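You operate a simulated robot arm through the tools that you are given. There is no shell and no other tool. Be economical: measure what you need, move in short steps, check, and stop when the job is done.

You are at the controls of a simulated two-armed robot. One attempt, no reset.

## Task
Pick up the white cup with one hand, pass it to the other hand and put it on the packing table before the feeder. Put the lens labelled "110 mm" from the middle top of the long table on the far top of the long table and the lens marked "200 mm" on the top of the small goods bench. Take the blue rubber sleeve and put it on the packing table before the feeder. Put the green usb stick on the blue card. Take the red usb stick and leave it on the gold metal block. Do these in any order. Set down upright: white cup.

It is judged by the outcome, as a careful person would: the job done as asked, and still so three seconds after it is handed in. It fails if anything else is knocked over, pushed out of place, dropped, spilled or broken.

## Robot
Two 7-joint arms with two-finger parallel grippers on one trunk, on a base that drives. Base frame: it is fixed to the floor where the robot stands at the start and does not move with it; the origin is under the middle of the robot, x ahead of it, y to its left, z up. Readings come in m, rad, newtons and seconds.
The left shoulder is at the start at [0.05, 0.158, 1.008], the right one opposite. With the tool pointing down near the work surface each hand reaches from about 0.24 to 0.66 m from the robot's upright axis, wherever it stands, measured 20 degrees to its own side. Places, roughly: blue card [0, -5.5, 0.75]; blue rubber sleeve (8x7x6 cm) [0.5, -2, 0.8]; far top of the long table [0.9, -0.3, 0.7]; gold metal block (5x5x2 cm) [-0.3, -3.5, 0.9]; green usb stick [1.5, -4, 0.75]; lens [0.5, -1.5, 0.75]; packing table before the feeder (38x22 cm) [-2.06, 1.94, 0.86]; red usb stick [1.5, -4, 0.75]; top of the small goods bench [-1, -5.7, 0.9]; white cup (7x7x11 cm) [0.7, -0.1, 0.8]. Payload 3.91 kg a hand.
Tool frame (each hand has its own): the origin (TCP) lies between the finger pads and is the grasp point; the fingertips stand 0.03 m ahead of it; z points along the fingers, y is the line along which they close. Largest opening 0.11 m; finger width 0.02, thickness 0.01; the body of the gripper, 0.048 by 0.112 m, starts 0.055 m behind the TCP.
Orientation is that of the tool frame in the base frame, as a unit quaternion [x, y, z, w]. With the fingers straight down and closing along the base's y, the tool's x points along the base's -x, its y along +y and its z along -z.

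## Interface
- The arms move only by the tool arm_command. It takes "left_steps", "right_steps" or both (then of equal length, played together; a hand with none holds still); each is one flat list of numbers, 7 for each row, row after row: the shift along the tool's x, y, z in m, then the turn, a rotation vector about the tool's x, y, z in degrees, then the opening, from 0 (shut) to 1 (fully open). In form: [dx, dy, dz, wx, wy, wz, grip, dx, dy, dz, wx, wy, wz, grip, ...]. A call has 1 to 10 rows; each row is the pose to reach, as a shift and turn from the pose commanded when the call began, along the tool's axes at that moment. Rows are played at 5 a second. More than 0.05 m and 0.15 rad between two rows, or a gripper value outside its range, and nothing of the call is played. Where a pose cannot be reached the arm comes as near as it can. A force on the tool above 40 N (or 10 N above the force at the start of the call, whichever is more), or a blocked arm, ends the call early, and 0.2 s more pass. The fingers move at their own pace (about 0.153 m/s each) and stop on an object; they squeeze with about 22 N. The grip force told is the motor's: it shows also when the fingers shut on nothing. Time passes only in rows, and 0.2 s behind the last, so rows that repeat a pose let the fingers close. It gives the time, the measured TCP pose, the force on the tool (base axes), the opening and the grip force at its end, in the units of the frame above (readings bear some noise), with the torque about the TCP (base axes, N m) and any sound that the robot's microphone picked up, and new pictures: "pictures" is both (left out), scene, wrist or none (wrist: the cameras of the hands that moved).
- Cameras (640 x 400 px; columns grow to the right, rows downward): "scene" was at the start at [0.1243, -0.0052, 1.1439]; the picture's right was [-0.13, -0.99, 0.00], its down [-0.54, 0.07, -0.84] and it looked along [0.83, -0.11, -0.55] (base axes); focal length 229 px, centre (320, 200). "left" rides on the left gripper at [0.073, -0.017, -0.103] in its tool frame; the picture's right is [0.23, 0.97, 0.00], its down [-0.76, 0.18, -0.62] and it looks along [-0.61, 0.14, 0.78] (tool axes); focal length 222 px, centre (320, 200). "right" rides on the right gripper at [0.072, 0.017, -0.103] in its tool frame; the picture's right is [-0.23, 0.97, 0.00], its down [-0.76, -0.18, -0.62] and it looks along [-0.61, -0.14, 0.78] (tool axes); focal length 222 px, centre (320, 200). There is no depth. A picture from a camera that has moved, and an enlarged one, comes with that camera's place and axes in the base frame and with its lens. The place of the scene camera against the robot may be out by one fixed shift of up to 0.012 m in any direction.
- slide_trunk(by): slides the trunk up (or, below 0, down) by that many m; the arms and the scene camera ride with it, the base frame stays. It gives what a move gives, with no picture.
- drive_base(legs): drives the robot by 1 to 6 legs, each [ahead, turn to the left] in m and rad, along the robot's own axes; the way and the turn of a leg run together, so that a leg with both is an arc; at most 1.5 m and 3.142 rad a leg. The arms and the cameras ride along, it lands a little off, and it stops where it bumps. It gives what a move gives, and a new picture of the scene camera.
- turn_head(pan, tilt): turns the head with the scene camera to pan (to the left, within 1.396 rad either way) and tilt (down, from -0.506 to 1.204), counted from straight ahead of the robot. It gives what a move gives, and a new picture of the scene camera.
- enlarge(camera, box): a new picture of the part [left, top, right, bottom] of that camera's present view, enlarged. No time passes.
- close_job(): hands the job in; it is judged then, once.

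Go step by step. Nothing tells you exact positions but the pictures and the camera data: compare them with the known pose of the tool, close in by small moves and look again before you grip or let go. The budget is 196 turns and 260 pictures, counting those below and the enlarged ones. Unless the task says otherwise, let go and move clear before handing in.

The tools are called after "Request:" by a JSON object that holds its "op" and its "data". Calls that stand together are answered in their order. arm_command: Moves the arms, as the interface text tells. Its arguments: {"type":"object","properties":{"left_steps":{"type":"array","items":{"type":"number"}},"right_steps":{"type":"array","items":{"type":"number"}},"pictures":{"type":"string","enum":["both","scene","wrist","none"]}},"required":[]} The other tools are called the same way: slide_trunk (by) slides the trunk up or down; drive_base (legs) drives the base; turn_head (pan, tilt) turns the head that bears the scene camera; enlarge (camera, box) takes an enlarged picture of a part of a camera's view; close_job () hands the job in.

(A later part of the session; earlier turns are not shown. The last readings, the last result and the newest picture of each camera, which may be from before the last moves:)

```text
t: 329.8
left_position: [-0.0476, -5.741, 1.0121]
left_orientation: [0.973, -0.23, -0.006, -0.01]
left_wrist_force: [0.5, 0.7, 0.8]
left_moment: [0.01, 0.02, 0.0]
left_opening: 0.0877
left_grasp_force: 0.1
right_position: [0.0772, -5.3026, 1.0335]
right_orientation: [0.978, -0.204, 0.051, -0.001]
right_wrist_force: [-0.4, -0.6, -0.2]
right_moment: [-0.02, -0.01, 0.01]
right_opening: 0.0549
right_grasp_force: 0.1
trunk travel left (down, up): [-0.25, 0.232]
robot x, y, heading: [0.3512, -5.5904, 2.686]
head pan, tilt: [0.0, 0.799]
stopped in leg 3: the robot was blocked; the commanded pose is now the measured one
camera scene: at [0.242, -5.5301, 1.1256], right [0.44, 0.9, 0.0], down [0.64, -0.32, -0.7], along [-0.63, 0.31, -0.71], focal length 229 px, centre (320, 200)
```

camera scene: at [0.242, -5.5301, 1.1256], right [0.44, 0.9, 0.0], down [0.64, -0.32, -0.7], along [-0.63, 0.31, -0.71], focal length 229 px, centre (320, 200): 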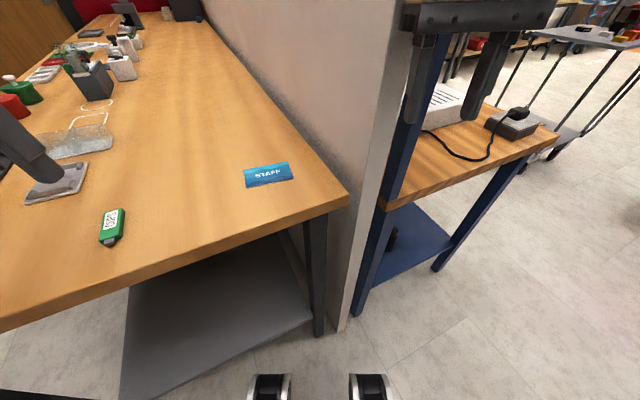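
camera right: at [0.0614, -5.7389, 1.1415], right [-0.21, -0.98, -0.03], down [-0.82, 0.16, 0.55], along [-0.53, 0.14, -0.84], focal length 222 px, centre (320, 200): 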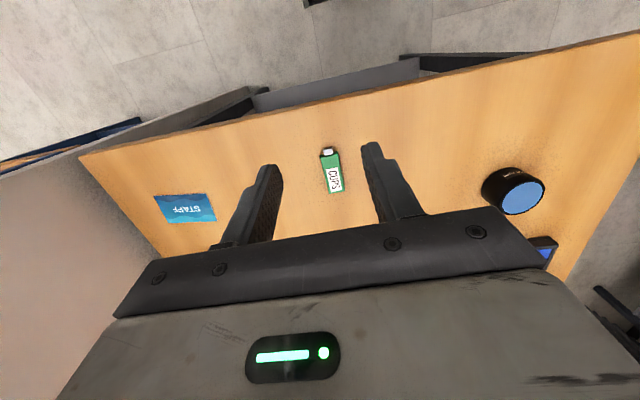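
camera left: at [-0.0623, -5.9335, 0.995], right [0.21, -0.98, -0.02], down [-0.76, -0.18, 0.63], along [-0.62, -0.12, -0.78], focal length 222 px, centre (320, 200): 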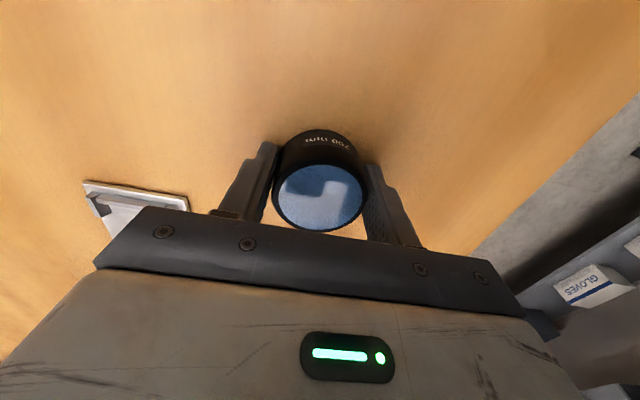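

Request:
{"op": "arm_command", "data": {"right_steps": [0.025, -0.02, 0, 0, 0, 0, 0.5, 0.05, -0.045, 0, 0, 0, 0, 0.5, 0.075, -0.07, 0, 0, 0, 0, 0.5, 0.1, -0.09, 0, 0, 0, 0, 0.5], "pictures": "none"}}

Request:
{"op": "drive_base", "data": {"legs": [[0.03, 0]]}}

```text
t: 330.8
left_position: [-0.0515, -5.7419, 1.0085]
left_orientation: [0.973, -0.23, -0.004, -0.011]
left_wrist_force: [0.3, 0.1, -1.2]
left_moment: [-0.02, 0.01, 0.0]
left_opening: 0.0882
left_grasp_force: 0.1
right_position: [0.1998, -5.2597, 1.0428]
right_orientation: [0.977, -0.204, 0.055, 0.0]
right_wrist_force: [0.9, 0.5, 0.1]
right_moment: [0.0, -0.02, 0.02]
right_opening: 0.0549
right_grasp_force: 0.0
trunk travel left (down, up): [-0.25, 0.232]
robot x, y, heading: [0.3512, -5.5905, 2.687]
head pan, tilt: [0.0, 0.799]
```

```text
t: 331.7
left_position: [-0.0785, -5.7294, 1.0081]
left_orientation: [0.973, -0.23, -0.003, -0.011]
left_wrist_force: [0.6, -0.5, -0.1]
left_moment: [0.01, -0.02, 0.02]
left_opening: 0.0879
left_grasp_force: 0.1
right_position: [0.1727, -5.2473, 1.043]
right_orientation: [0.978, -0.203, 0.055, -0.001]
right_wrist_force: [0.0, 1.0, 0.6]
right_moment: [0.01, 0.01, -0.01]
right_opening: 0.0552
right_grasp_force: 0.1
trunk travel left (down, up): [-0.25, 0.232]
robot x, y, heading: [0.3205, -5.5747, 2.688]
head pan, tilt: [0.0, 0.799]
camera scene: at [0.2109, -5.518, 1.1252], right [0.44, 0.9, 0.0], down [0.64, -0.31, -0.7], along [-0.63, 0.31, -0.72], focal length 229 px, centre (320, 200)
```

scene: 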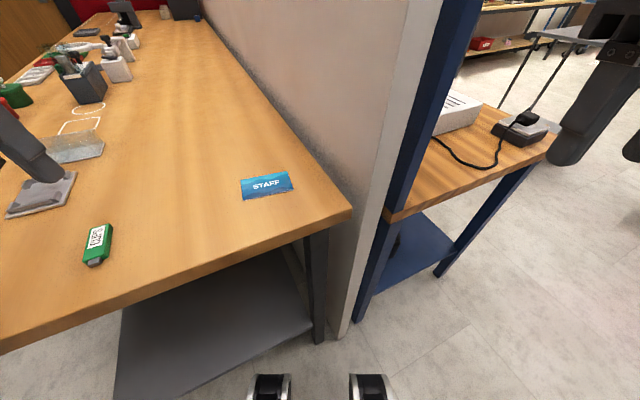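

Left hand: yaw to align with the stick and descend above it.

Request:
{"op": "arm_command", "data": {"left_steps": [-0.002, -0.004, 0.02, 0, 0, -6.65, 0.6, -0.004, -0.008, 0.04, 0, 0, -13.3, 0.6, -0.006, -0.012, 0.065, 0, 0, -20, 0.6, -0.0078, -0.0156, 0.088, 0, 0, -26.6, 0.5, -0.0078, -0.0156, 0.088, 0, 0, -26.6, 0.5], "pictures": "wrist"}}

```text
t: 332.9
left_position: [-0.0797, -5.7088, 0.9211]
left_orientation: [1.0, 0.002, -0.002, -0.011]
left_wrist_force: [0.3, 0.6, -1.4]
left_moment: [0.0, -0.02, 0.0]
left_opening: 0.0552
left_grasp_force: 0.1
right_position: [0.1719, -5.2467, 1.0434]
right_orientation: [0.977, -0.204, 0.055, 0.0]
right_wrist_force: [1.5, 0.8, 0.2]
right_moment: [-0.02, -0.01, 0.01]
right_opening: 0.0548
right_grasp_force: 0.1
trunk travel left (down, up): [-0.25, 0.232]
robot x, y, heading: [0.321, -5.5783, 2.685]
head pan, tilt: [0.0, 0.799]
camera left: at [-0.0059, -5.693, 1.0263], right [0.23, -0.97, -0.02], down [-0.76, -0.19, 0.62], along [-0.61, -0.13, -0.78], focal length 222 px, centre (320, 200)
```

left: 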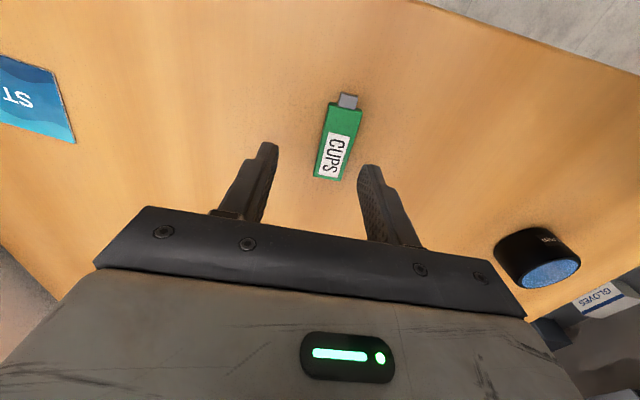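

Request:
{"op": "arm_command", "data": {"left_steps": [0, 0.0115, 0, 0, 0, 0, 0.45, 0, 0.0115, 0.015, 0, 0, 0, 0.45, 0, 0.0115, 0.028, 0, 0, 0, 0.45, 0, 0.0115, 0.035, 0, 0, 0, 0.45, 0, 0.0115, 0.035, 0, 0, 0, 0.45], "pictures": "wrist"}}

```text
t: 334.0
left_position: [-0.0779, -5.7209, 0.8918]
left_orientation: [1.0, 0.002, -0.008, -0.013]
left_wrist_force: [8.3, -0.7, 23.3]
left_moment: [-0.76, -0.44, 0.24]
left_opening: 0.0498
left_grasp_force: 0.6
right_position: [0.1745, -5.2477, 1.043]
right_orientation: [0.978, -0.204, 0.053, 0.001]
right_wrist_force: [-0.6, -0.3, -0.3]
right_moment: [-0.03, 0.0, 0.0]
right_opening: 0.055
right_grasp_force: 0.1
trunk travel left (down, up): [-0.25, 0.232]
robot x, y, heading: [0.325, -5.5785, 2.686]
head pan, tilt: [0.0, 0.799]
stopped in row 5 (left hand): the force on the tool passed its limit at 44 N (the readings are from after the stop); the commanded pose is now the measured one
camera left: at [-0.0028, -5.7054, 0.9951], right [0.23, -0.97, -0.03], down [-0.75, -0.2, 0.63], along [-0.62, -0.12, -0.78], focal length 222 px, centre (320, 200)
```

left: 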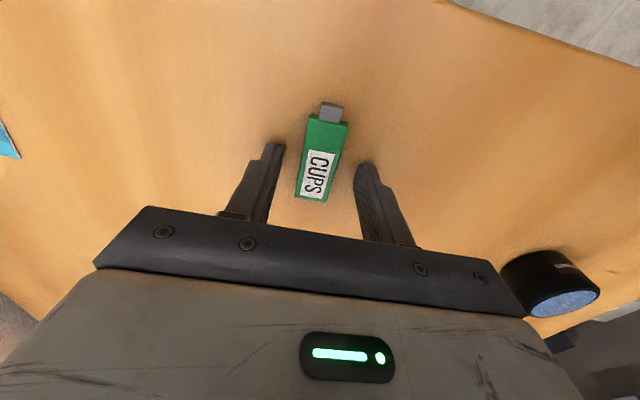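

Request:
{"op": "arm_command", "data": {"left_steps": [0, 0, -0.002, 0, 0, 0, 0.45, 0, 0, -0.002, 0, 0, 0, 0.25, 0, 0, -0.002, 0, 0, 0, 0.1, 0, 0, -0.002, 0, 0, 0, 0.05, 0, 0, -0.002, 0, 0, 0, 0.05], "pictures": "none"}}

```text
t: 335.2
left_position: [-0.0789, -5.7201, 0.8903]
left_orientation: [1.0, 0.002, -0.006, -0.014]
left_wrist_force: [-0.8, -9.2, 9.5]
left_moment: [-0.47, -0.08, -0.1]
left_opening: 0.0228
left_grasp_force: 22.3
right_position: [0.1733, -5.2481, 1.0438]
right_orientation: [0.977, -0.204, 0.054, -0.001]
right_wrist_force: [-0.4, 0.5, 0.2]
right_moment: [0.0, 0.0, -0.02]
right_opening: 0.055
right_grasp_force: 0.1
trunk travel left (down, up): [-0.25, 0.232]
robot x, y, heading: [0.3216, -5.5834, 2.688]
head pan, tilt: [0.0, 0.799]
```

Stick gripped flat. Lift, carry to the card and turn to fit the card's length.

Request:
{"op": "arm_command", "data": {"left_steps": [0, 0, -0.03, 0, 0, 0, 0.05, 0, 0, -0.07, 0, 0, 0, 0.05, -0.003, -0.036, -0.07, 0, 0, 8.1, 0.05, -0.005, -0.072, -0.07, 0, 0, 16.2, 0.05, -0.008, -0.108, -0.07, 0, 0, 24.3, 0.05, -0.01, -0.144, -0.07, 0, 0, 32.4, 0.05, -0.013, -0.18, -0.07, 0, 0, 40.5, 0.05, -0.016, -0.215, -0.07, 0, 0, 48.6, 0.05, -0.018, -0.25, -0.07, 0, 0, 56.6, 0.05, -0.018, -0.25, -0.07, 0, 0, 56.6, 0.05], "pictures": "both"}}

```text
t: 337.4
left_position: [-0.0972, -5.4738, 0.9661]
left_orientation: [0.881, -0.474, -0.012, -0.008]
left_wrist_force: [0.6, 0.9, -0.1]
left_moment: [0.0, -0.01, -0.02]
left_opening: 0.0225
left_grasp_force: 21.6
right_position: [0.1722, -5.2467, 1.0451]
right_orientation: [0.977, -0.204, 0.053, 0.0]
right_wrist_force: [-0.5, 0.2, -0.2]
right_moment: [-0.01, -0.01, 0.0]
right_opening: 0.0549
right_grasp_force: 0.0
trunk travel left (down, up): [-0.25, 0.232]
robot x, y, heading: [0.3273, -5.5805, 2.686]
head pan, tilt: [0.0, 0.799]
camera scene: at [0.2112, -5.5181, 1.1252], right [0.44, 0.9, 0.0], down [0.64, -0.31, -0.7], along [-0.63, 0.31, -0.72], focal length 229 px, centre (320, 200)
camera left: at [-0.0414, -5.5261, 1.0692], right [-0.69, -0.73, -0.01], down [-0.56, 0.52, 0.64], along [-0.46, 0.45, -0.77], focal length 222 px, centre (320, 200)
```

scene: 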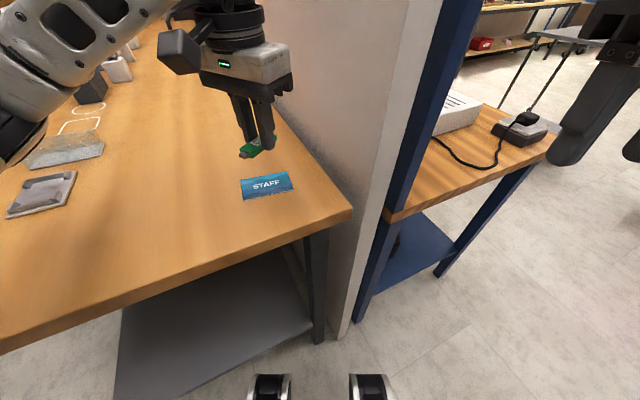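
left: 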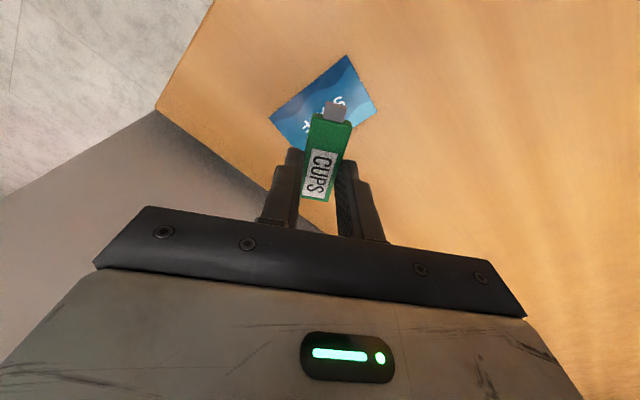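

The stick is centred over the card (card centre ≈ (-0.091, -5.478)). Lowering gently.

Request:
{"op": "arm_command", "data": {"left_steps": [0.002, 0.003, 0.025, 0, 0, 0, 0.05, 0.002, 0.003, 0.05, 0, 0, 0, 0.05, 0.002, 0.003, 0.065, 0, 0, 0, 0.05, 0.002, 0.003, 0.07, 0, 0, 0, 0.05, 0.002, 0.003, 0.0725, 0, 0, 0, 0.05], "pictures": "wrist"}}

```text
t: 338.6
left_position: [-0.0991, -5.4738, 0.8922]
left_orientation: [0.881, -0.473, -0.012, -0.008]
left_wrist_force: [-0.6, 0.2, 0.2]
left_moment: [0.01, 0.0, -0.03]
left_opening: 0.0222
left_grasp_force: 21.7
right_position: [0.172, -5.2481, 1.0427]
right_orientation: [0.977, -0.205, 0.055, 0.0]
right_wrist_force: [-0.2, 0.0, 0.3]
right_moment: [0.01, 0.03, 0.01]
right_opening: 0.0551
right_grasp_force: 0.0
trunk travel left (down, up): [-0.25, 0.232]
robot x, y, heading: [0.3214, -5.58, 2.684]
head pan, tilt: [0.0, 0.799]
camera left: at [-0.0432, -5.5277, 0.9964], right [-0.69, -0.73, -0.01], down [-0.56, 0.52, 0.64], along [-0.46, 0.45, -0.77], focal length 222 px, centre (320, 200)
```

left: 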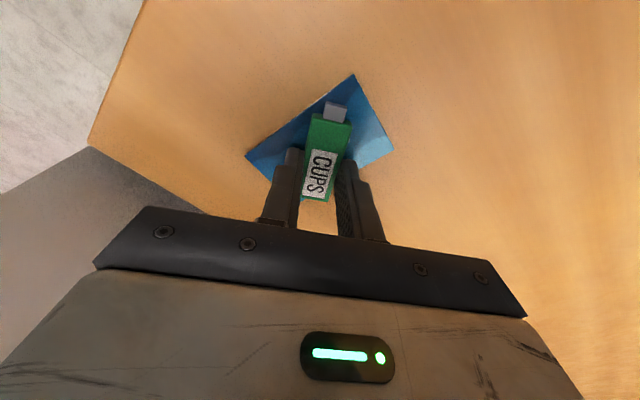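

Request:
{"op": "arm_command", "data": {"left_steps": [0, 0, 0.0015, 0, 0, 0, 0.05, 0, 0, 0.003, 0, 0, 0, 0.05, 0, 0, 0.003, 0, 0, 0, 0.05], "pictures": "none"}}

```text
t: 339.4
left_position: [-0.0979, -5.4749, 0.8916]
left_orientation: [0.881, -0.473, -0.012, -0.008]
left_wrist_force: [0.8, -0.5, 8.5]
left_moment: [-0.2, -0.11, 0.02]
left_opening: 0.0227
left_grasp_force: 22.0
right_position: [0.1727, -5.2475, 1.0436]
right_orientation: [0.977, -0.205, 0.054, -0.001]
right_wrist_force: [-0.8, 0.1, -0.3]
right_moment: [0.01, -0.03, -0.01]
right_opening: 0.0551
right_grasp_force: 0.2
trunk travel left (down, up): [-0.25, 0.232]
robot x, y, heading: [0.324, -5.5761, 2.69]
head pan, tilt: [0.0, 0.799]
```

Contact with the card. Ease up a hair, open, and rise.

Request:
{"op": "arm_command", "data": {"left_steps": [0, 0, -0.001, 0, 0, 0, 0.15, 0, 0, -0.002, 0, 0, 0, 0.3, 0, 0, -0.002, 0, 0, 0, 0.35, 0, 0, -0.03, 0, 0, 0, 0.4, 0, 0, -0.07, 0, 0, 0, 0.5, 0, 0, -0.11, 0, 0, 0, 0.6, 0.02, 0.03, -0.13, 0, 0, 0, 0.6, 0.03, 0.07, -0.14, 0, 0, 0, 0.6, 0.03, 0.11, -0.14, 0, 0, 0, 0.6, 0.03, 0.15, -0.14, 0, 0, 0, 0.6], "pictures": "scene"}}

Request:
{"op": "enlarge", "data": {"camera": "scene", "box": [220, 150, 320, 220]}}

```text
t: 341.6
left_position: [-0.2034, -5.5876, 1.0288]
left_orientation: [0.881, -0.473, -0.012, -0.008]
left_wrist_force: [-0.5, 0.7, 0.9]
left_moment: [-0.02, 0.0, 0.03]
left_opening: 0.066
left_grasp_force: 0.1
right_position: [0.1712, -5.2486, 1.0435]
right_orientation: [0.977, -0.204, 0.054, 0.0]
right_wrist_force: [-0.4, 0.2, -0.5]
right_moment: [0.0, 0.04, -0.01]
right_opening: 0.0549
right_grasp_force: 0.1
trunk travel left (down, up): [-0.25, 0.232]
robot x, y, heading: [0.3264, -5.5794, 2.688]
head pan, tilt: [0.0, 0.799]
camera scene: at [0.2111, -5.5183, 1.1252], right [0.44, 0.9, 0.0], down [0.64, -0.31, -0.7], along [-0.63, 0.31, -0.72], focal length 229 px, centre (320, 200)
```

scene: 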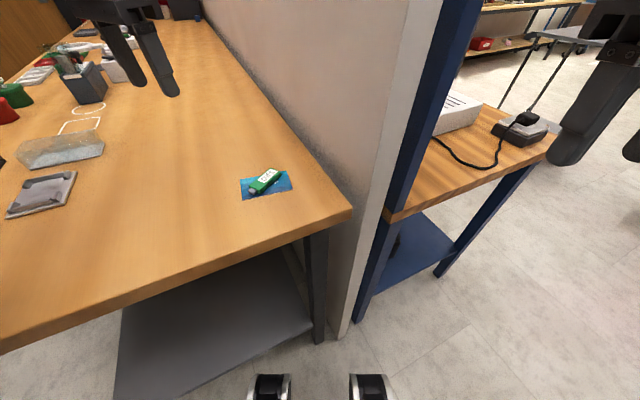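

```text
5.71 times, centred on (270, 185) of scene
camera zoom: at [0.2111, -5.5183, 1.1252], right [0.44, 0.9, 0.0], down [0.64, -0.31, -0.7], along [-0.63, 0.31, -0.72], focal length 1309 px, centre (606, 286)
```

zoom: 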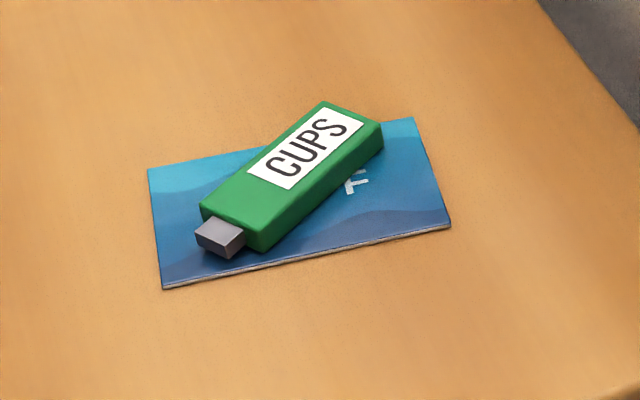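

The green stick lies on the card. Now I tuck the left arm and drive back to the desk for the red stick.

Request:
{"op": "arm_command", "data": {"left_steps": [0.031, -0.018, 0, 0, 0, -6, 0.6, 0.062, -0.036, 0, 0, 0, -12, 0.6, 0.093, -0.055, 0, 0, 0, -18, 0.6, 0.124, -0.073, 0, 0, 0, -24, 0.6, 0.155, -0.091, 0, 0, 0, -30, 0.6], "pictures": "none"}}

Request:
{"op": "drive_base", "data": {"legs": [[-0.65, 0], [0, -0.954], [1.4, 0], [0.38, 0], [0, -1.34]]}}

```text
t: 342.8
left_position: [-0.0425, -5.6653, 1.0261]
left_orientation: [0.973, -0.228, -0.008, -0.011]
left_wrist_force: [0.9, -0.1, 0.3]
left_moment: [0.02, 0.01, -0.02]
left_opening: 0.0659
left_grasp_force: 0.0
right_position: [0.1724, -5.2468, 1.043]
right_orientation: [0.977, -0.204, 0.054, 0.0]
right_wrist_force: [0.2, 0.4, -0.2]
right_moment: [-0.02, 0.01, 0.04]
right_opening: 0.0553
right_grasp_force: 0.1
trunk travel left (down, up): [-0.25, 0.232]
robot x, y, heading: [0.3229, -5.5776, 2.687]
head pan, tilt: [0.0, 0.799]
```

```text
t: 360.8
left_position: [0.7893, -3.767, 1.0265]
left_orientation: [-0.191, 0.981, -0.007, 0.012]
left_wrist_force: [-0.6, 0.1, 0.1]
left_moment: [0.0, 0.01, -0.01]
left_opening: 0.0659
left_grasp_force: 0.1
right_position: [0.9578, -4.2056, 1.0427]
right_orientation: [-0.216, 0.975, -0.022, -0.05]
right_wrist_force: [0.3, -0.4, 0.4]
right_moment: [0.0, 0.01, 0.0]
right_opening: 0.0549
right_grasp_force: 0.1
trunk travel left (down, up): [-0.25, 0.232]
robot x, y, heading: [0.6104, -4.0956, 0.391]
head pan, tilt: [0.0, 0.799]
camera scene: at [0.7191, -4.047, 1.1252], right [0.38, -0.92, 0.0], down [-0.66, -0.27, -0.7], along [0.64, 0.27, -0.72], focal length 229 px, centre (320, 200)
```

scene: 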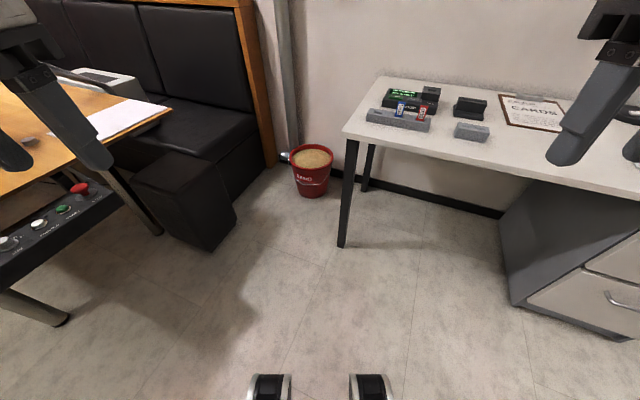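

Request:
{"op": "drive_base", "data": {"legs": [[0, -0.1], [0.38, 0], [0, -0.29]]}}

Request:
{"op": "enlarge", "data": {"camera": "scene", "box": [280, 100, 440, 200]}}

```text
t: 364.6
left_position: [1.2652, -3.7556, 1.0262]
left_orientation: [0.006, 1.0, -0.008, 0.01]
left_wrist_force: [-0.7, 0.0, 0.1]
left_moment: [-0.03, -0.01, 0.0]
left_opening: 0.0659
left_grasp_force: 0.1
right_position: [1.2509, -4.2255, 1.0436]
right_orientation: [-0.018, 0.998, -0.012, -0.053]
right_wrist_force: [0.9, 0.1, 0.3]
right_moment: [-0.02, 0.01, 0.01]
right_opening: 0.0549
right_grasp_force: 0.0
trunk travel left (down, up): [-0.25, 0.232]
robot x, y, heading: [0.9727, -3.9925, -0.006]
head pan, tilt: [0.0, 0.799]
camera scene: at [1.089, -3.9868, 1.1252], right [-0.01, -1.0, 0.0], down [-0.72, 0.01, -0.7], along [0.7, 0.0, -0.72], focal length 229 px, centre (320, 200)
```

scene: 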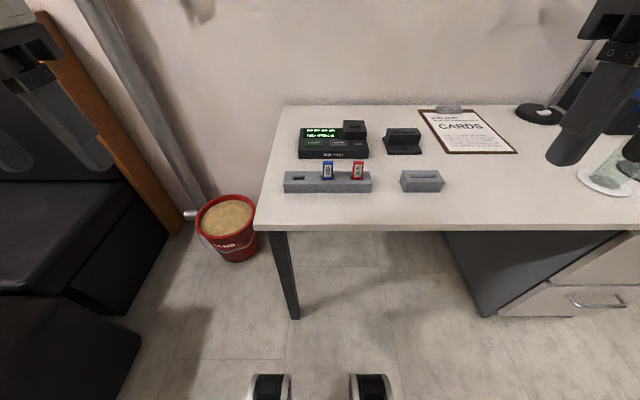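

```text
4.00 times, centred on (360, 150) of scene
camera zoom: at [1.089, -3.9868, 1.1252], right [-0.01, -1.0, 0.0], down [-0.72, 0.01, -0.7], along [0.7, 0.0, -0.72], focal length 916 px, centre (160, 400)
```

zoom: 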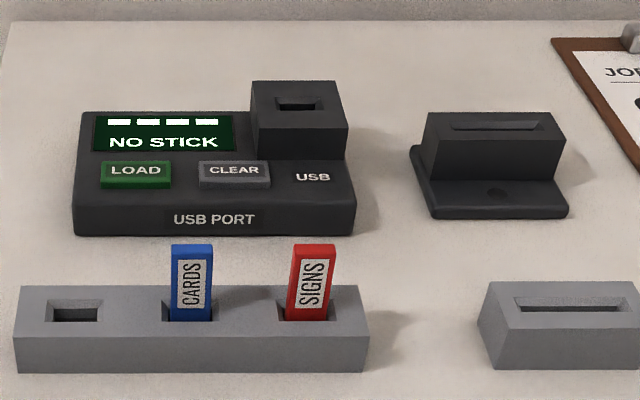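

Red is near (1.517, -4.08). I square the right hand and pitch it for the pick, as before.

Request:
{"op": "arm_command", "data": {"right_steps": [-0.015, 0.036, 0.012, 0, -1.5, 0.5, 0.45, -0.03, 0.072, 0.024, 0, -3, 1, 0.45, -0.045, 0.108, 0.036, 0, -4.5, 1.5, 0.45, -0.06, 0.143, 0.048, 0, -6.1, 2, 0.45, -0.06, 0.143, 0.048, 0, -6.1, 2, 0.45], "pictures": "none"}}

```text
t: 365.8
left_position: [1.2653, -3.7556, 1.026]
left_orientation: [0.007, 1.0, -0.01, 0.01]
left_wrist_force: [-0.3, 0.1, -0.1]
left_moment: [0.01, -0.01, -0.04]
left_opening: 0.0658
left_grasp_force: 0.0
right_position: [1.3019, -4.0806, 0.9855]
right_orientation: [-0.001, 1.0, -0.013, 0.001]
right_wrist_force: [0.0, -0.5, -0.8]
right_moment: [0.02, -0.01, -0.01]
right_opening: 0.0495
right_grasp_force: 0.0
trunk travel left (down, up): [-0.25, 0.232]
robot x, y, heading: [0.9717, -3.993, -0.009]
head pan, tilt: [0.0, 0.799]
```

Request:
{"op": "arm_command", "data": {"right_steps": [-0.008, 0, 0.008, 0, -7.5, 0, 0.45, -0.018, 0, 0.018, 0, -15, 0, 0.45, -0.032, 0, 0.034, 0, -22.5, 0, 0.45, -0.05, 0, 0.053, 0, -30, 0, 0.45, -0.07, 0, 0.075, 0, -37.5, 0, 0.45, -0.09, 0, 0.097, 0, -45, 0, 0.45, -0.111, 0, 0.119, 0, -52.5, 0, 0.45, -0.131, 0, 0.1415, 0, -60, 0, 0.45, -0.131, 0, 0.1415, 0, -60, 0, 0.45], "pictures": "wrist"}}

```text
t: 367.8
left_position: [1.2651, -3.7547, 1.0264]
left_orientation: [0.007, 1.0, -0.009, 0.011]
left_wrist_force: [0.8, 0.4, 0.1]
left_moment: [-0.03, -0.03, -0.02]
left_opening: 0.0661
left_grasp_force: 0.0
right_position: [1.4309, -4.084, 0.8438]
right_orientation: [-0.007, 0.866, -0.01, 0.501]
right_wrist_force: [-0.1, -0.3, 0.3]
right_moment: [-0.02, 0.02, 0.0]
right_opening: 0.0491
right_grasp_force: 0.1
trunk travel left (down, up): [-0.25, 0.232]
robot x, y, heading: [0.9734, -3.9946, -0.008]
head pan, tilt: [0.0, 0.799]
camera right: at [1.3059, -4.0674, 0.8317], right [0.11, 0.98, 0.17], down [-0.16, -0.15, 0.97], along [0.98, -0.14, 0.14], focal length 222 px, centre (320, 200)
```

right: 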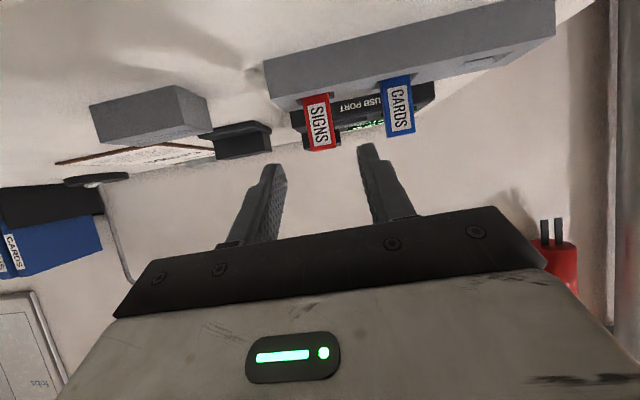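

Request:
{"op": "arm_command", "data": {"right_steps": [-0.001, -0.001, 0.02, 0, 0, 0, 0.45, -0.001, -0.001, 0.045, 0, 0, 0, 0.45, -0.001, -0.001, 0.065, 0, 0, 0, 0.45, -0.001, -0.001, 0.081, 0, 0, 0, 0.45, -0.001, -0.001, 0.081, 0, 0, 0, 0.45], "pictures": "none"}}

Request:
{"op": "enlarge", "data": {"camera": "right", "box": [200, 100, 420, 240]}}

```text
t: 369.0
left_position: [1.2645, -3.756, 1.0268]
left_orientation: [0.007, 1.0, -0.009, 0.01]
left_wrist_force: [0.2, 0.5, -0.7]
left_moment: [0.03, 0.02, 0.04]
left_opening: 0.0662
left_grasp_force: 0.0
right_position: [1.5034, -4.0858, 0.8037]
right_orientation: [-0.007, 0.866, -0.01, 0.5]
right_wrist_force: [-0.1, 0.6, -0.2]
right_moment: [0.01, -0.01, 0.01]
right_opening: 0.0495
right_grasp_force: 0.0
trunk travel left (down, up): [-0.25, 0.232]
robot x, y, heading: [0.9688, -3.9924, -0.005]
head pan, tilt: [0.0, 0.799]
```

```text
2.86 times, centred on (310, 170) of right
camera zoom: at [1.3771, -4.0696, 0.7927], right [0.11, 0.98, 0.17], down [-0.16, -0.15, 0.98], along [0.98, -0.14, 0.14], focal length 635 px, centre (349, 286)
```

zoom: 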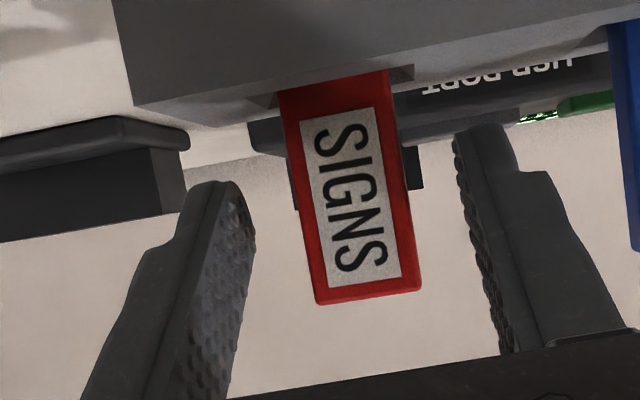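

Request:
{"op": "arm_command", "data": {"right_steps": [-0.001, 0, 0.002, 0, 0, 0, 0.3, -0.001, 0, 0.002, 0, 0, 0, 0.15, -0.001, 0, 0.002, 0, 0, 0, 0.05, -0.001, 0, 0.002, 0, 0, 0, 0.05, -0.014, 0, -0.0055, 0, 0, 0, 0.05, -0.031, 0, -0.0155, 0, 0, 0, 0.05, -0.053, 0, -0.028, 0, 0, 0, 0.05, -0.079, 0, -0.043, 0, 0, 0, 0.05, -0.105, 0, -0.058, 0, 0, 0, 0.05], "pictures": "none"}}

Request:
{"op": "enlarge", "data": {"camera": "right", "box": [160, 40, 460, 240]}}

```text
t: 371.0
left_position: [1.2665, -3.7544, 1.0258]
left_orientation: [0.007, 1.0, -0.009, 0.01]
left_wrist_force: [0.6, 0.0, 0.6]
left_moment: [-0.01, 0.03, 0.05]
left_opening: 0.066
left_grasp_force: 0.1
right_position: [1.5007, -4.0831, 0.9255]
right_orientation: [-0.007, 0.866, -0.011, 0.501]
right_wrist_force: [0.5, 0.5, 0.1]
right_moment: [0.0, 0.01, 0.01]
right_opening: 0.0229
right_grasp_force: 22.1
trunk travel left (down, up): [-0.25, 0.232]
robot x, y, heading: [0.9706, -3.9954, -0.008]
head pan, tilt: [0.0, 0.799]
```

```text
2.00 times, centred on (310, 140) of right
camera zoom: at [1.3759, -4.0677, 0.913], right [0.11, 0.98, 0.17], down [-0.16, -0.15, 0.98], along [0.98, -0.14, 0.14], focal length 444 px, centre (340, 320)
```

zoom: 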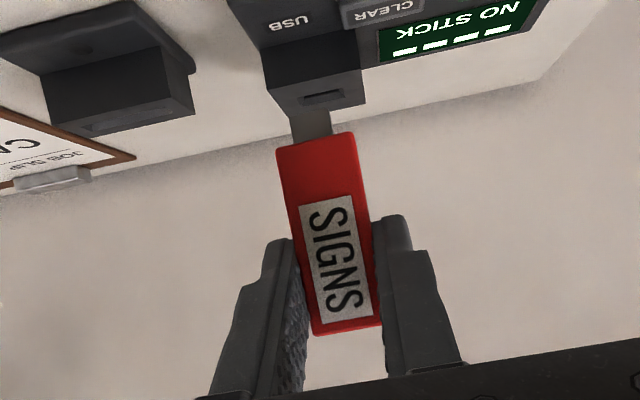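

Red stick held. I retract, straighten the hand, back away and turn toward the trolley.

Request:
{"op": "arm_command", "data": {"right_steps": [0.015, 0, -0.026, 0, 7.5, 0, 0.05, 0.03, 0, -0.052, 0, 15, 0, 0.05, 0.045, 0, -0.078, 0, 22.5, 0, 0.05, 0.055, -0.02, -0.1, 0, 30, 0, 0.05, 0.065, -0.05, -0.123, 0, 37.5, 0, 0.05, 0.065, -0.08, -0.14, 0, 45, 0, 0.05, 0.065, -0.1, -0.155, 0, 52.5, 0, 0.05, 0.065, -0.12, -0.17, 0, 60, 0, 0.05], "pictures": "none"}}

Request:
{"op": "drive_base", "data": {"legs": [[-0.4, 0], [0, 3.0]]}}

Request:
{"op": "turn_head", "data": {"pan": -0.2, "tilt": 0.5}}

```text
t: 372.8
left_position: [1.2648, -3.7547, 1.0262]
left_orientation: [0.008, 1.0, -0.008, 0.01]
left_wrist_force: [0.3, -0.9, 0.6]
left_moment: [0.02, 0.0, -0.01]
left_opening: 0.0656
left_grasp_force: 0.1
right_position: [1.3249, -4.203, 0.9562]
right_orientation: [-0.002, 1.0, -0.012, -0.001]
right_wrist_force: [0.7, -0.4, -0.4]
right_moment: [0.01, -0.01, -0.01]
right_opening: 0.023
right_grasp_force: 21.8
trunk travel left (down, up): [-0.25, 0.232]
robot x, y, heading: [0.9715, -3.9916, -0.006]
head pan, tilt: [0.0, 0.799]
```

```text
t: 382.3
left_position: [0.2402, -4.1692, 1.0256]
left_orientation: [0.995, -0.096, -0.01, -0.009]
left_wrist_force: [0.0, 0.1, 0.5]
left_moment: [0.03, -0.03, -0.03]
left_opening: 0.0661
left_grasp_force: 0.1
right_position: [0.2601, -3.7184, 0.9567]
right_orientation: [0.996, -0.088, 0.0, -0.012]
right_wrist_force: [-0.1, -0.5, -0.4]
right_moment: [0.0, -0.01, 0.02]
right_opening: 0.0227
right_grasp_force: 22.1
trunk travel left (down, up): [-0.25, 0.232]
robot x, y, heading: [0.5691, -3.9848, 2.953]
head pan, tilt: [0.0, 0.799]
camera scene: at [0.4475, -3.959, 1.1252], right [0.18, 0.98, 0.0], down [0.7, -0.13, -0.7], along [-0.69, 0.13, -0.72], focal length 229 px, centre (320, 200)
```

scene: 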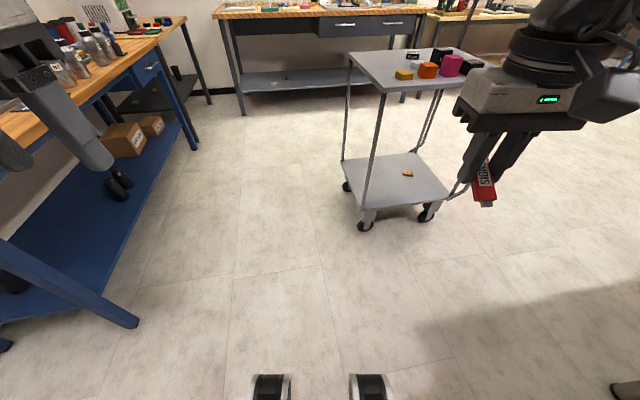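

```text
t: 383.1
left_position: [0.2395, -4.1691, 1.026]
left_orientation: [0.995, -0.096, -0.009, -0.01]
left_wrist_force: [-0.3, 1.2, 0.0]
left_moment: [0.01, 0.05, 0.01]
left_opening: 0.066
left_grasp_force: 0.0
right_position: [0.2608, -3.7187, 0.9558]
right_orientation: [0.996, -0.088, 0.0, -0.012]
right_wrist_force: [0.2, -0.5, 0.0]
right_moment: [0.0, 0.01, 0.02]
right_opening: 0.0227
right_grasp_force: 21.8
trunk travel left (down, up): [-0.25, 0.232]
robot x, y, heading: [0.5712, -3.9858, 2.96]
head pan, tilt: [-0.201, 0.499]
camera scene: at [0.4425, -3.9396, 1.1511], right [0.38, 0.93, 0.0], down [0.44, -0.18, -0.88], along [-0.81, 0.33, -0.48], focal length 229 px, centre (320, 200)
```

scene: 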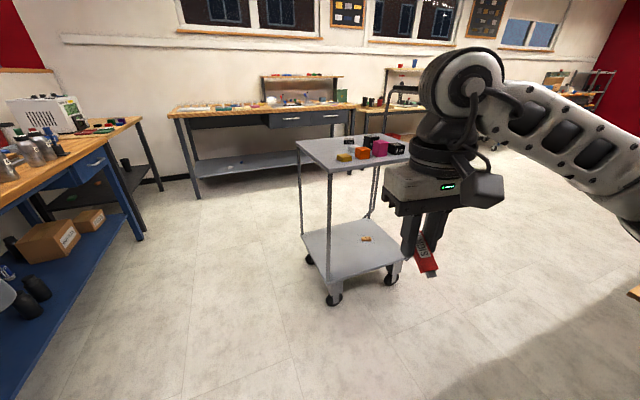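

Request:
{"op": "enlarge", "data": {"camera": "scene", "box": [290, 120, 420, 260]}}

```text
2.86 times, centred on (355, 190) of scene
camera zoom: at [0.4425, -3.9396, 1.1511], right [0.38, 0.93, 0.0], down [0.44, -0.18, -0.88], along [-0.81, 0.33, -0.48], focal length 654 px, centre (220, 229)
```

zoom: 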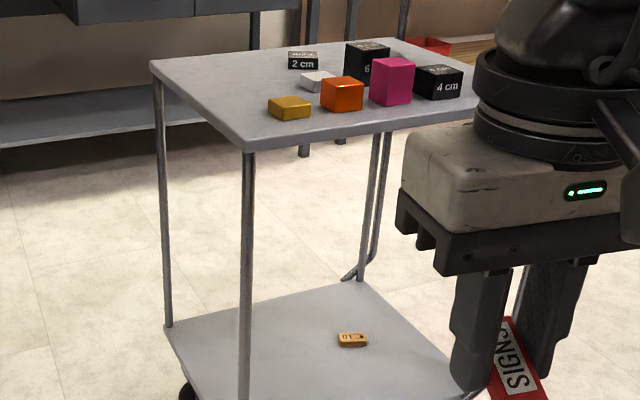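

The gold block is at about (-0.26, -3.557), near the trolley's south-east corner. I'll approach from the south, facing north, so the elbow stays free of the trolley handle.

Request:
{"op": "drive_base", "data": {"legs": [[0, 0.409], [0.93, 0], [0, -1.798]]}}

Request:
{"op": "turn_head", "data": {"pan": 0, "tilt": 0.6}}

```text
t: 393.5
left_position: [-0.5848, -3.9145, 1.0261]
left_orientation: [0.714, -0.7, -0.002, -0.014]
left_wrist_force: [0.4, -0.5, 0.8]
left_moment: [0.01, 0.02, -0.06]
left_opening: 0.0658
left_grasp_force: 0.1
right_position: [-0.1419, -3.8399, 0.9571]
right_orientation: [0.72, -0.694, 0.007, -0.009]
right_wrist_force: [0.7, 0.3, 0.0]
right_moment: [0.01, 0.02, -0.01]
right_opening: 0.0222
right_grasp_force: 21.8
trunk travel left (down, up): [-0.25, 0.232]
robot x, y, heading: [-0.3391, -4.1959, 1.599]
head pan, tilt: [-0.201, 0.499]
camera scene: at [-0.328, -4.0629, 1.1512], right [0.99, -0.17, 0.0], down [-0.08, -0.47, -0.88], along [0.15, 0.86, -0.48], focal length 229 px, centre (320, 200)
```

scene: 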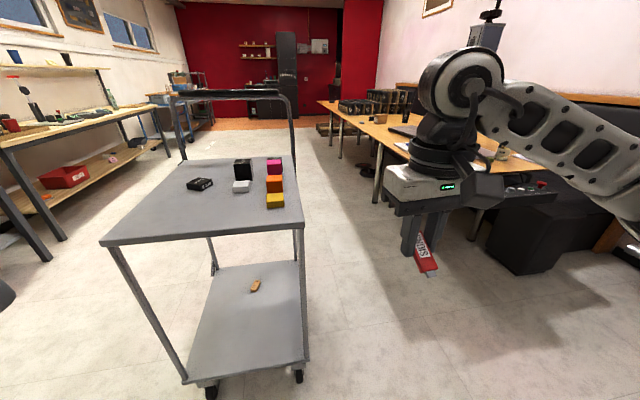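

```text
t: 394.2
left_position: [-0.5876, -3.9157, 1.0259]
left_orientation: [0.714, -0.7, -0.002, -0.014]
left_wrist_force: [0.5, -0.2, -0.6]
left_moment: [0.01, -0.02, -0.03]
left_opening: 0.0658
left_grasp_force: 0.0
right_position: [-0.1405, -3.8407, 0.9567]
right_orientation: [0.72, -0.693, 0.008, -0.009]
right_wrist_force: [-0.4, 0.4, -0.1]
right_moment: [-0.02, -0.02, 0.0]
right_opening: 0.0227
right_grasp_force: 21.8
trunk travel left (down, up): [-0.25, 0.232]
robot x, y, heading: [-0.3343, -4.2007, 1.596]
head pan, tilt: [0.0, 0.6]
camera scene: at [-0.3461, -4.0641, 1.1421], right [1.0, 0.03, 0.0], down [0.02, -0.56, -0.83], along [-0.02, 0.82, -0.56], focal length 229 px, centre (320, 200)
```

scene: 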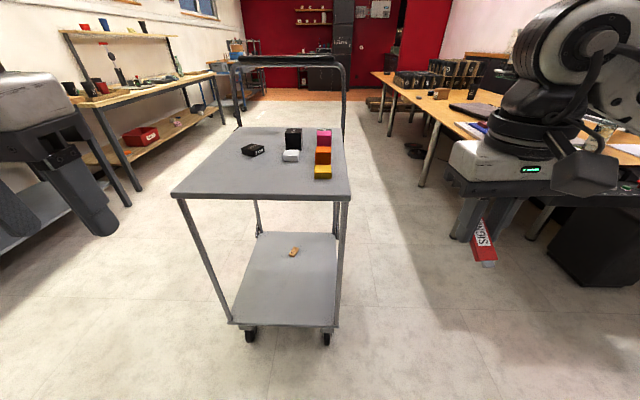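

Gold sits right in front of taller blocks, so I'll lay the stick on the trolley's free area first and re-grip it from straight above. Raise the hand and move closer.

Request:
{"op": "arm_command", "data": {"right_steps": [0.02, 0, -0.035, 0, 0, 0, 0.05, 0.04, 0, -0.07, 0, 0, 0, 0.05], "pictures": "none"}}

Request:
{"op": "drive_base", "data": {"legs": [[0, 0.6], [0.27, 0], [0, -0.625]]}}

Request:
{"op": "turn_head", "data": {"pan": 0, "tilt": 0.8}}

```text
t: 394.8
left_position: [-0.5867, -3.9148, 1.0263]
left_orientation: [0.714, -0.7, -0.002, -0.015]
left_wrist_force: [0.2, 0.5, 0.3]
left_moment: [0.01, -0.02, -0.03]
left_opening: 0.066
left_grasp_force: 0.1
right_position: [-0.1431, -3.8779, 1.0254]
right_orientation: [0.72, -0.694, 0.009, -0.009]
right_wrist_force: [-1.1, 0.2, 0.6]
right_moment: [0.0, 0.01, 0.02]
right_opening: 0.0228
right_grasp_force: 22.1
trunk travel left (down, up): [-0.25, 0.232]
robot x, y, heading: [-0.3403, -4.199, 1.594]
head pan, tilt: [0.0, 0.6]
```

```text
t: 400.1
left_position: [-0.7391, -3.6858, 1.0269]
left_orientation: [-0.704, 0.71, 0.002, 0.014]
left_wrist_force: [-1.1, -0.2, 0.2]
left_moment: [0.0, 0.0, 0.03]
left_opening: 0.0661
left_grasp_force: 0.0
right_position: [-0.2949, -3.6625, 1.0255]
right_orientation: [0.71, -0.704, 0.008, -0.009]
right_wrist_force: [0.0, 0.7, -0.9]
right_moment: [-0.03, 0.02, 0.02]
right_opening: 0.0223
right_grasp_force: 21.7
trunk travel left (down, up): [-0.25, 0.232]
robot x, y, heading: [-0.5029, -3.9754, 1.566]
head pan, tilt: [0.0, 0.6]
camera scene: at [-0.5039, -3.8426, 1.1421], right [1.0, 0.0, 0.0], down [0.0, -0.56, -0.83], along [0.0, 0.83, -0.56], focal length 229 px, centre (320, 200)
```

scene: 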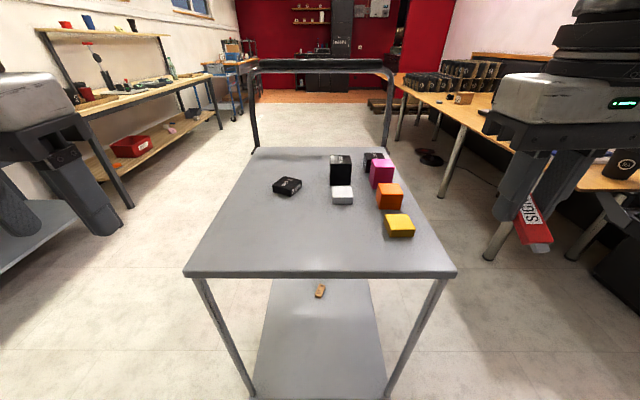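

```text
t: 400.8
left_position: [-0.7397, -3.6864, 1.0256]
left_orientation: [-0.704, 0.71, 0.002, 0.015]
left_wrist_force: [0.3, 0.3, -0.1]
left_moment: [0.01, -0.02, -0.03]
left_opening: 0.066
left_grasp_force: 0.1
right_position: [-0.2962, -3.6627, 1.0248]
right_orientation: [0.71, -0.704, 0.009, -0.009]
right_wrist_force: [-0.6, 0.2, 0.1]
right_moment: [-0.02, 0.0, 0.0]
right_opening: 0.0224
right_grasp_force: 22.1
trunk travel left (down, up): [-0.25, 0.232]
robot x, y, heading: [-0.5005, -3.979, 1.568]
head pan, tilt: [0.0, 0.799]
camera scene: at [-0.504, -3.8503, 1.1253], right [1.0, 0.0, 0.0], down [0.0, -0.72, -0.7], along [0.0, 0.7, -0.72], focal length 229 px, centre (320, 200)
```

scene: 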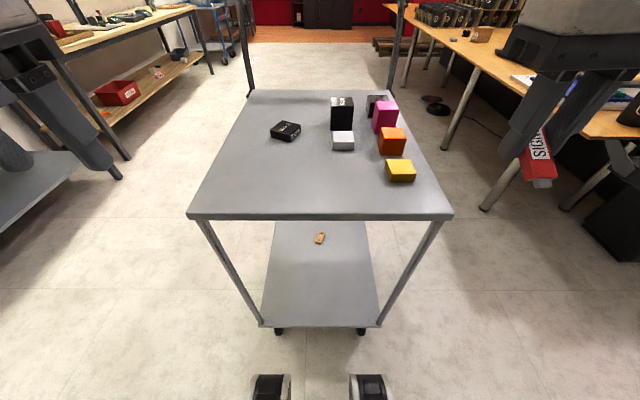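

Gold block centre is about (-0.355, -3.50), top z 0.861. I lay the red stick down at about (-0.48, -3.52) first.

Request:
{"op": "arm_command", "data": {"right_steps": [0, 0.037, 0, 0, 0, 0, 0.05, 0, 0.074, 0, 0, 0, 0, 0.05, 0, 0.11, 0, 0, 5, 0, 0.05, 0, 0.147, 0, 0, 10, 0, 0.05, -0.03, 0.17, 0.02, 0, 15, 0, 0.05, -0.06, 0.184, 0.045, 0, 20, 0, 0.05, -0.09, 0.184, 0.07, 0, 24, 0, 0.05, -0.12, 0.184, 0.095, 0, 27, 0, 0.05, -0.143, 0.184, 0.115, 0, 30, 0, 0.05, -0.143, 0.184, 0.115, 0, 30, 0, 0.05], "pictures": "both"}}

```text
t: 403.0
left_position: [-0.7392, -3.6859, 1.0262]
left_orientation: [-0.704, 0.71, 0.002, 0.014]
left_wrist_force: [-0.1, 1.0, -0.4]
left_moment: [0.02, -0.04, -0.02]
left_opening: 0.066
left_grasp_force: 0.0
right_position: [-0.4772, -3.5231, 0.9049]
right_orientation: [0.684, -0.682, 0.192, 0.174]
right_wrist_force: [0.6, 0.2, -0.2]
right_moment: [0.01, -0.01, 0.0]
right_opening: 0.0229
right_grasp_force: 22.2
trunk travel left (down, up): [-0.25, 0.232]
robot x, y, heading: [-0.4995, -3.9765, 1.577]
head pan, tilt: [0.0, 0.799]
camera scene: at [-0.504, -3.8503, 1.1252], right [1.0, 0.0, 0.0], down [0.0, -0.72, -0.7], along [0.0, 0.7, -0.72], focal length 229 px, centre (320, 200)
camera right: at [-0.4972, -3.5339, 1.0305], right [-0.97, 0.19, -0.14], down [0.16, 0.97, 0.16], along [0.16, 0.14, -0.98], focal length 222 px, centre (320, 200)
```

scene: 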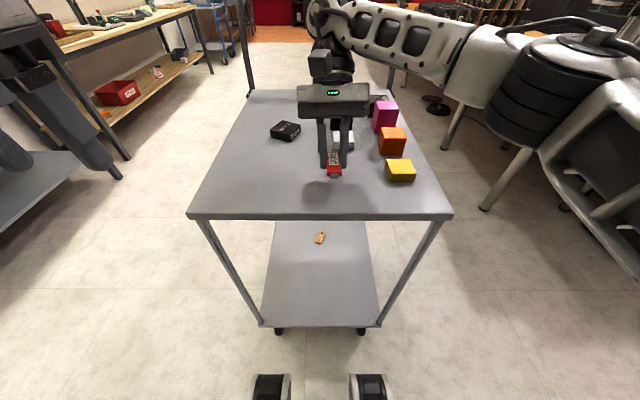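
right: 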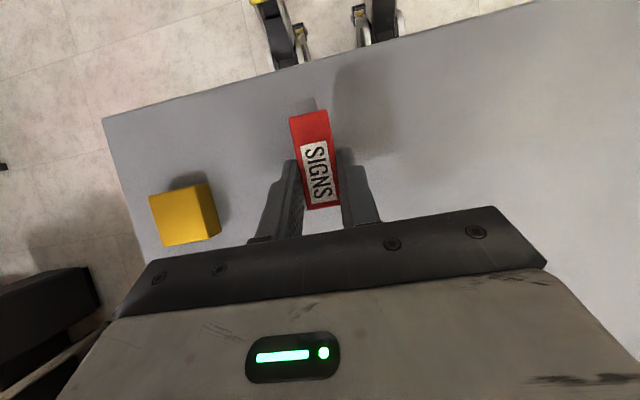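

Request:
{"op": "arm_command", "data": {"right_steps": [-0.005, 0, 0.0087, 0, 0, 0, 0.05, -0.01, 0, 0.0173, 0, 0, 0, 0.05, -0.0125, 0, 0.0217, 0, 0, 0, 0.05, -0.014, 0, 0.0243, 0, 0, 0, 0.05, -0.0155, 0, 0.0268, 0, 0, 0, 0.05, -0.0165, 0, 0.0286, 0, 0, 0, 0.05, -0.0175, 0, 0.0303, 0, 0, 0, 0.05], "pictures": "none"}}

Request:
{"op": "enlarge", "data": {"camera": "scene", "box": [270, 80, 430, 220]}}

```text
t: 404.4
left_position: [-0.7396, -3.6877, 1.0266]
left_orientation: [-0.704, 0.71, 0.002, 0.014]
left_wrist_force: [1.1, 0.4, -0.3]
left_moment: [-0.04, -0.01, -0.01]
left_opening: 0.066
left_grasp_force: 0.0
right_position: [-0.4766, -3.523, 0.8808]
right_orientation: [0.686, -0.68, 0.188, 0.175]
right_wrist_force: [0.9, -2.2, 11.8]
right_moment: [-0.17, 0.13, 0.19]
right_opening: 0.0225
right_grasp_force: 22.3
trunk travel left (down, up): [-0.25, 0.232]
robot x, y, heading: [-0.4992, -3.9793, 1.573]
head pan, tilt: [0.0, 0.799]
stopped in row 6 (right hand): the force on the tool passed its limit at 43 N (the readings are from after the stop); the commanded pose is now the measured one
```

```text
2.86 times, centred on (350, 150) of scene
camera zoom: at [-0.5038, -3.8511, 1.1251], right [1.0, 0.0, 0.0], down [0.0, -0.72, -0.7], along [0.0, 0.7, -0.72], focal length 654 px, centre (234, 343)
```

zoom: 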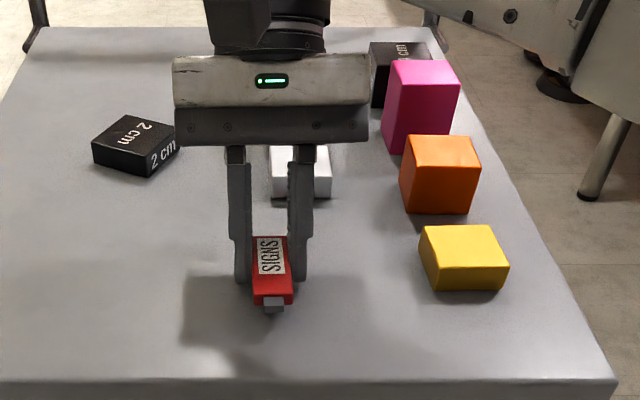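

Request:
{"op": "arm_command", "data": {"right_steps": [0.0005, 0, -0.001, 0, 0, 0, 0.25, 0.0005, 0, -0.001, 0, 0, 0, 0.4, 0.0005, 0, -0.001, 0, 0, 0, 0.45, 0.01, 0, -0.0173, 0, 0, 0, 0.45, 0.025, 0, -0.0433, 0, 0, 0, 0.45, 0.03, 0, -0.052, 0, -6, 0, 0.45, 0.035, 0, -0.052, 0, -13, 0, 0.45, 0.04, 0, -0.052, 0, -20, 0, 0.45, 0.043, 0, -0.052, 0, -27, 0, 0.45, 0.043, 0, -0.052, 0, -30, 0, 0.45], "pictures": "both"}}

```text
t: 406.6
left_position: [-0.7395, -3.6858, 1.0242]
left_orientation: [-0.704, 0.71, 0.002, 0.015]
left_wrist_force: [-0.4, -0.6, -0.5]
left_moment: [-0.02, 0.01, 0.0]
left_opening: 0.0657
left_grasp_force: 0.1
right_position: [-0.4781, -3.5318, 0.9449]
right_orientation: [0.71, -0.704, 0.005, -0.008]
right_wrist_force: [0.9, 0.0, -0.2]
right_moment: [0.01, -0.01, 0.02]
right_opening: 0.0493
right_grasp_force: 0.0
trunk travel left (down, up): [-0.25, 0.232]
robot x, y, heading: [-0.4967, -3.9771, 1.572]
head pan, tilt: [0.0, 0.799]
camera scene: at [-0.504, -3.8503, 1.1252], right [1.0, 0.0, 0.0], down [0.0, -0.72, -0.7], along [0.0, 0.7, -0.72], focal length 229 px, centre (320, 200)
camera right: at [-0.4967, -3.6057, 1.0477], right [-0.98, 0.22, -0.02], down [0.16, 0.76, 0.63], along [0.15, 0.61, -0.78], focal length 222 px, centre (320, 200)
```

scene: 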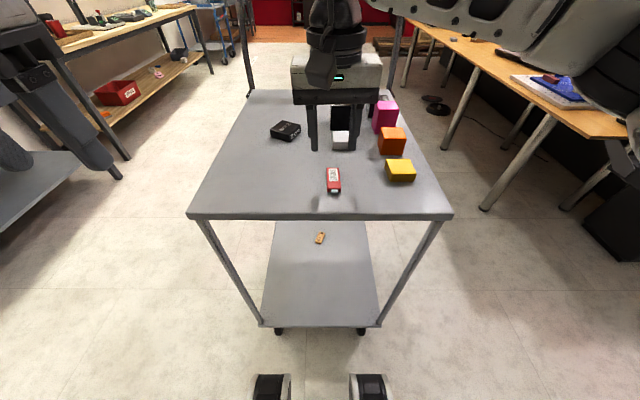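
right: 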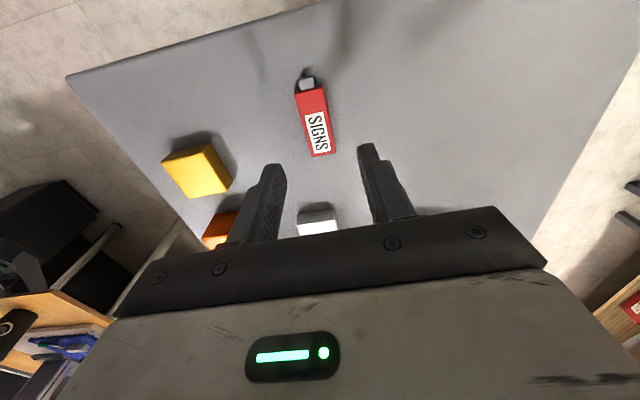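

Request:
{"op": "arm_command", "data": {"right_steps": [0.006, -0.003, 0.01, 0, 0, 0, 0.45, 0.006, -0.003, 0.035, 0, 0, 0, 0.45, 0.006, -0.003, 0.055, 0, 0, 0, 0.45, 0.006, -0.003, 0.063, 0, 0, 0, 0.45, 0.006, -0.003, 0.063, 0, 0, 0, 0.45], "pictures": "wrist"}}

```text
t: 407.8
left_position: [-0.7389, -3.6862, 1.0254]
left_orientation: [-0.704, 0.71, 0.002, 0.015]
left_wrist_force: [-0.5, -0.5, -0.8]
left_moment: [-0.02, -0.01, 0.0]
left_opening: 0.0663
left_grasp_force: 0.0
right_position: [-0.4737, -3.5376, 0.8834]
right_orientation: [0.71, -0.704, 0.005, -0.008]
right_wrist_force: [0.1, 0.7, 0.0]
right_moment: [-0.03, 0.03, 0.01]
right_opening: 0.0496
right_grasp_force: 0.0
trunk travel left (down, up): [-0.25, 0.232]
robot x, y, heading: [-0.4984, -3.9777, 1.566]
head pan, tilt: [0.0, 0.799]
camera right: at [-0.4919, -3.6101, 0.9853], right [-0.98, 0.22, -0.02], down [0.16, 0.76, 0.63], along [0.15, 0.61, -0.78], focal length 222 px, centre (320, 200)
```

right: 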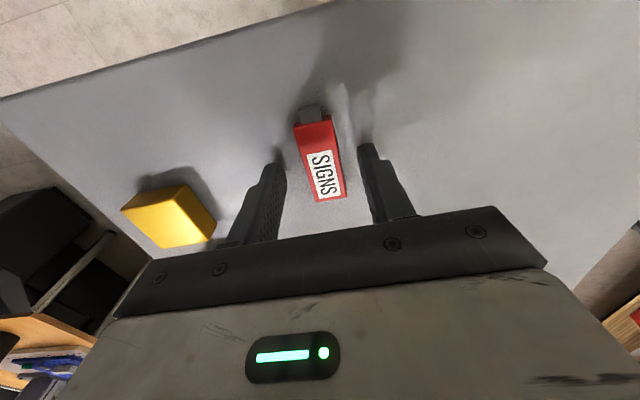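

Request:
{"op": "arm_command", "data": {"right_steps": [0, 0, 0.002, 0, 0, 0, 0.45, 0, 0, 0.0035, 0, 0, 0, 0.45, 0, 0, 0.0035, 0, 0, 0, 0.25, 0, 0, 0.0035, 0, 0, 0, 0.1, 0, 0, 0.0035, 0, 0, 0, 0.05, 0, 0, 0.0035, 0, 0, 0, 0.05], "pictures": "none"}}

```text
t: 409.1
left_position: [-0.74, -3.6873, 1.0265]
left_orientation: [-0.704, 0.71, 0.001, 0.014]
left_wrist_force: [-0.8, -0.9, 0.4]
left_moment: [-0.02, -0.01, 0.0]
left_opening: 0.0662
left_grasp_force: 0.1
right_position: [-0.4756, -3.5373, 0.8806]
right_orientation: [0.711, -0.703, 0.003, -0.009]
right_wrist_force: [-9.5, 0.8, 12.8]
right_moment: [-0.09, 0.47, -0.09]
right_opening: 0.0224
right_grasp_force: 22.4
trunk travel left (down, up): [-0.25, 0.232]
robot x, y, heading: [-0.4971, -3.9773, 1.571]
head pan, tilt: [0.0, 0.799]
```

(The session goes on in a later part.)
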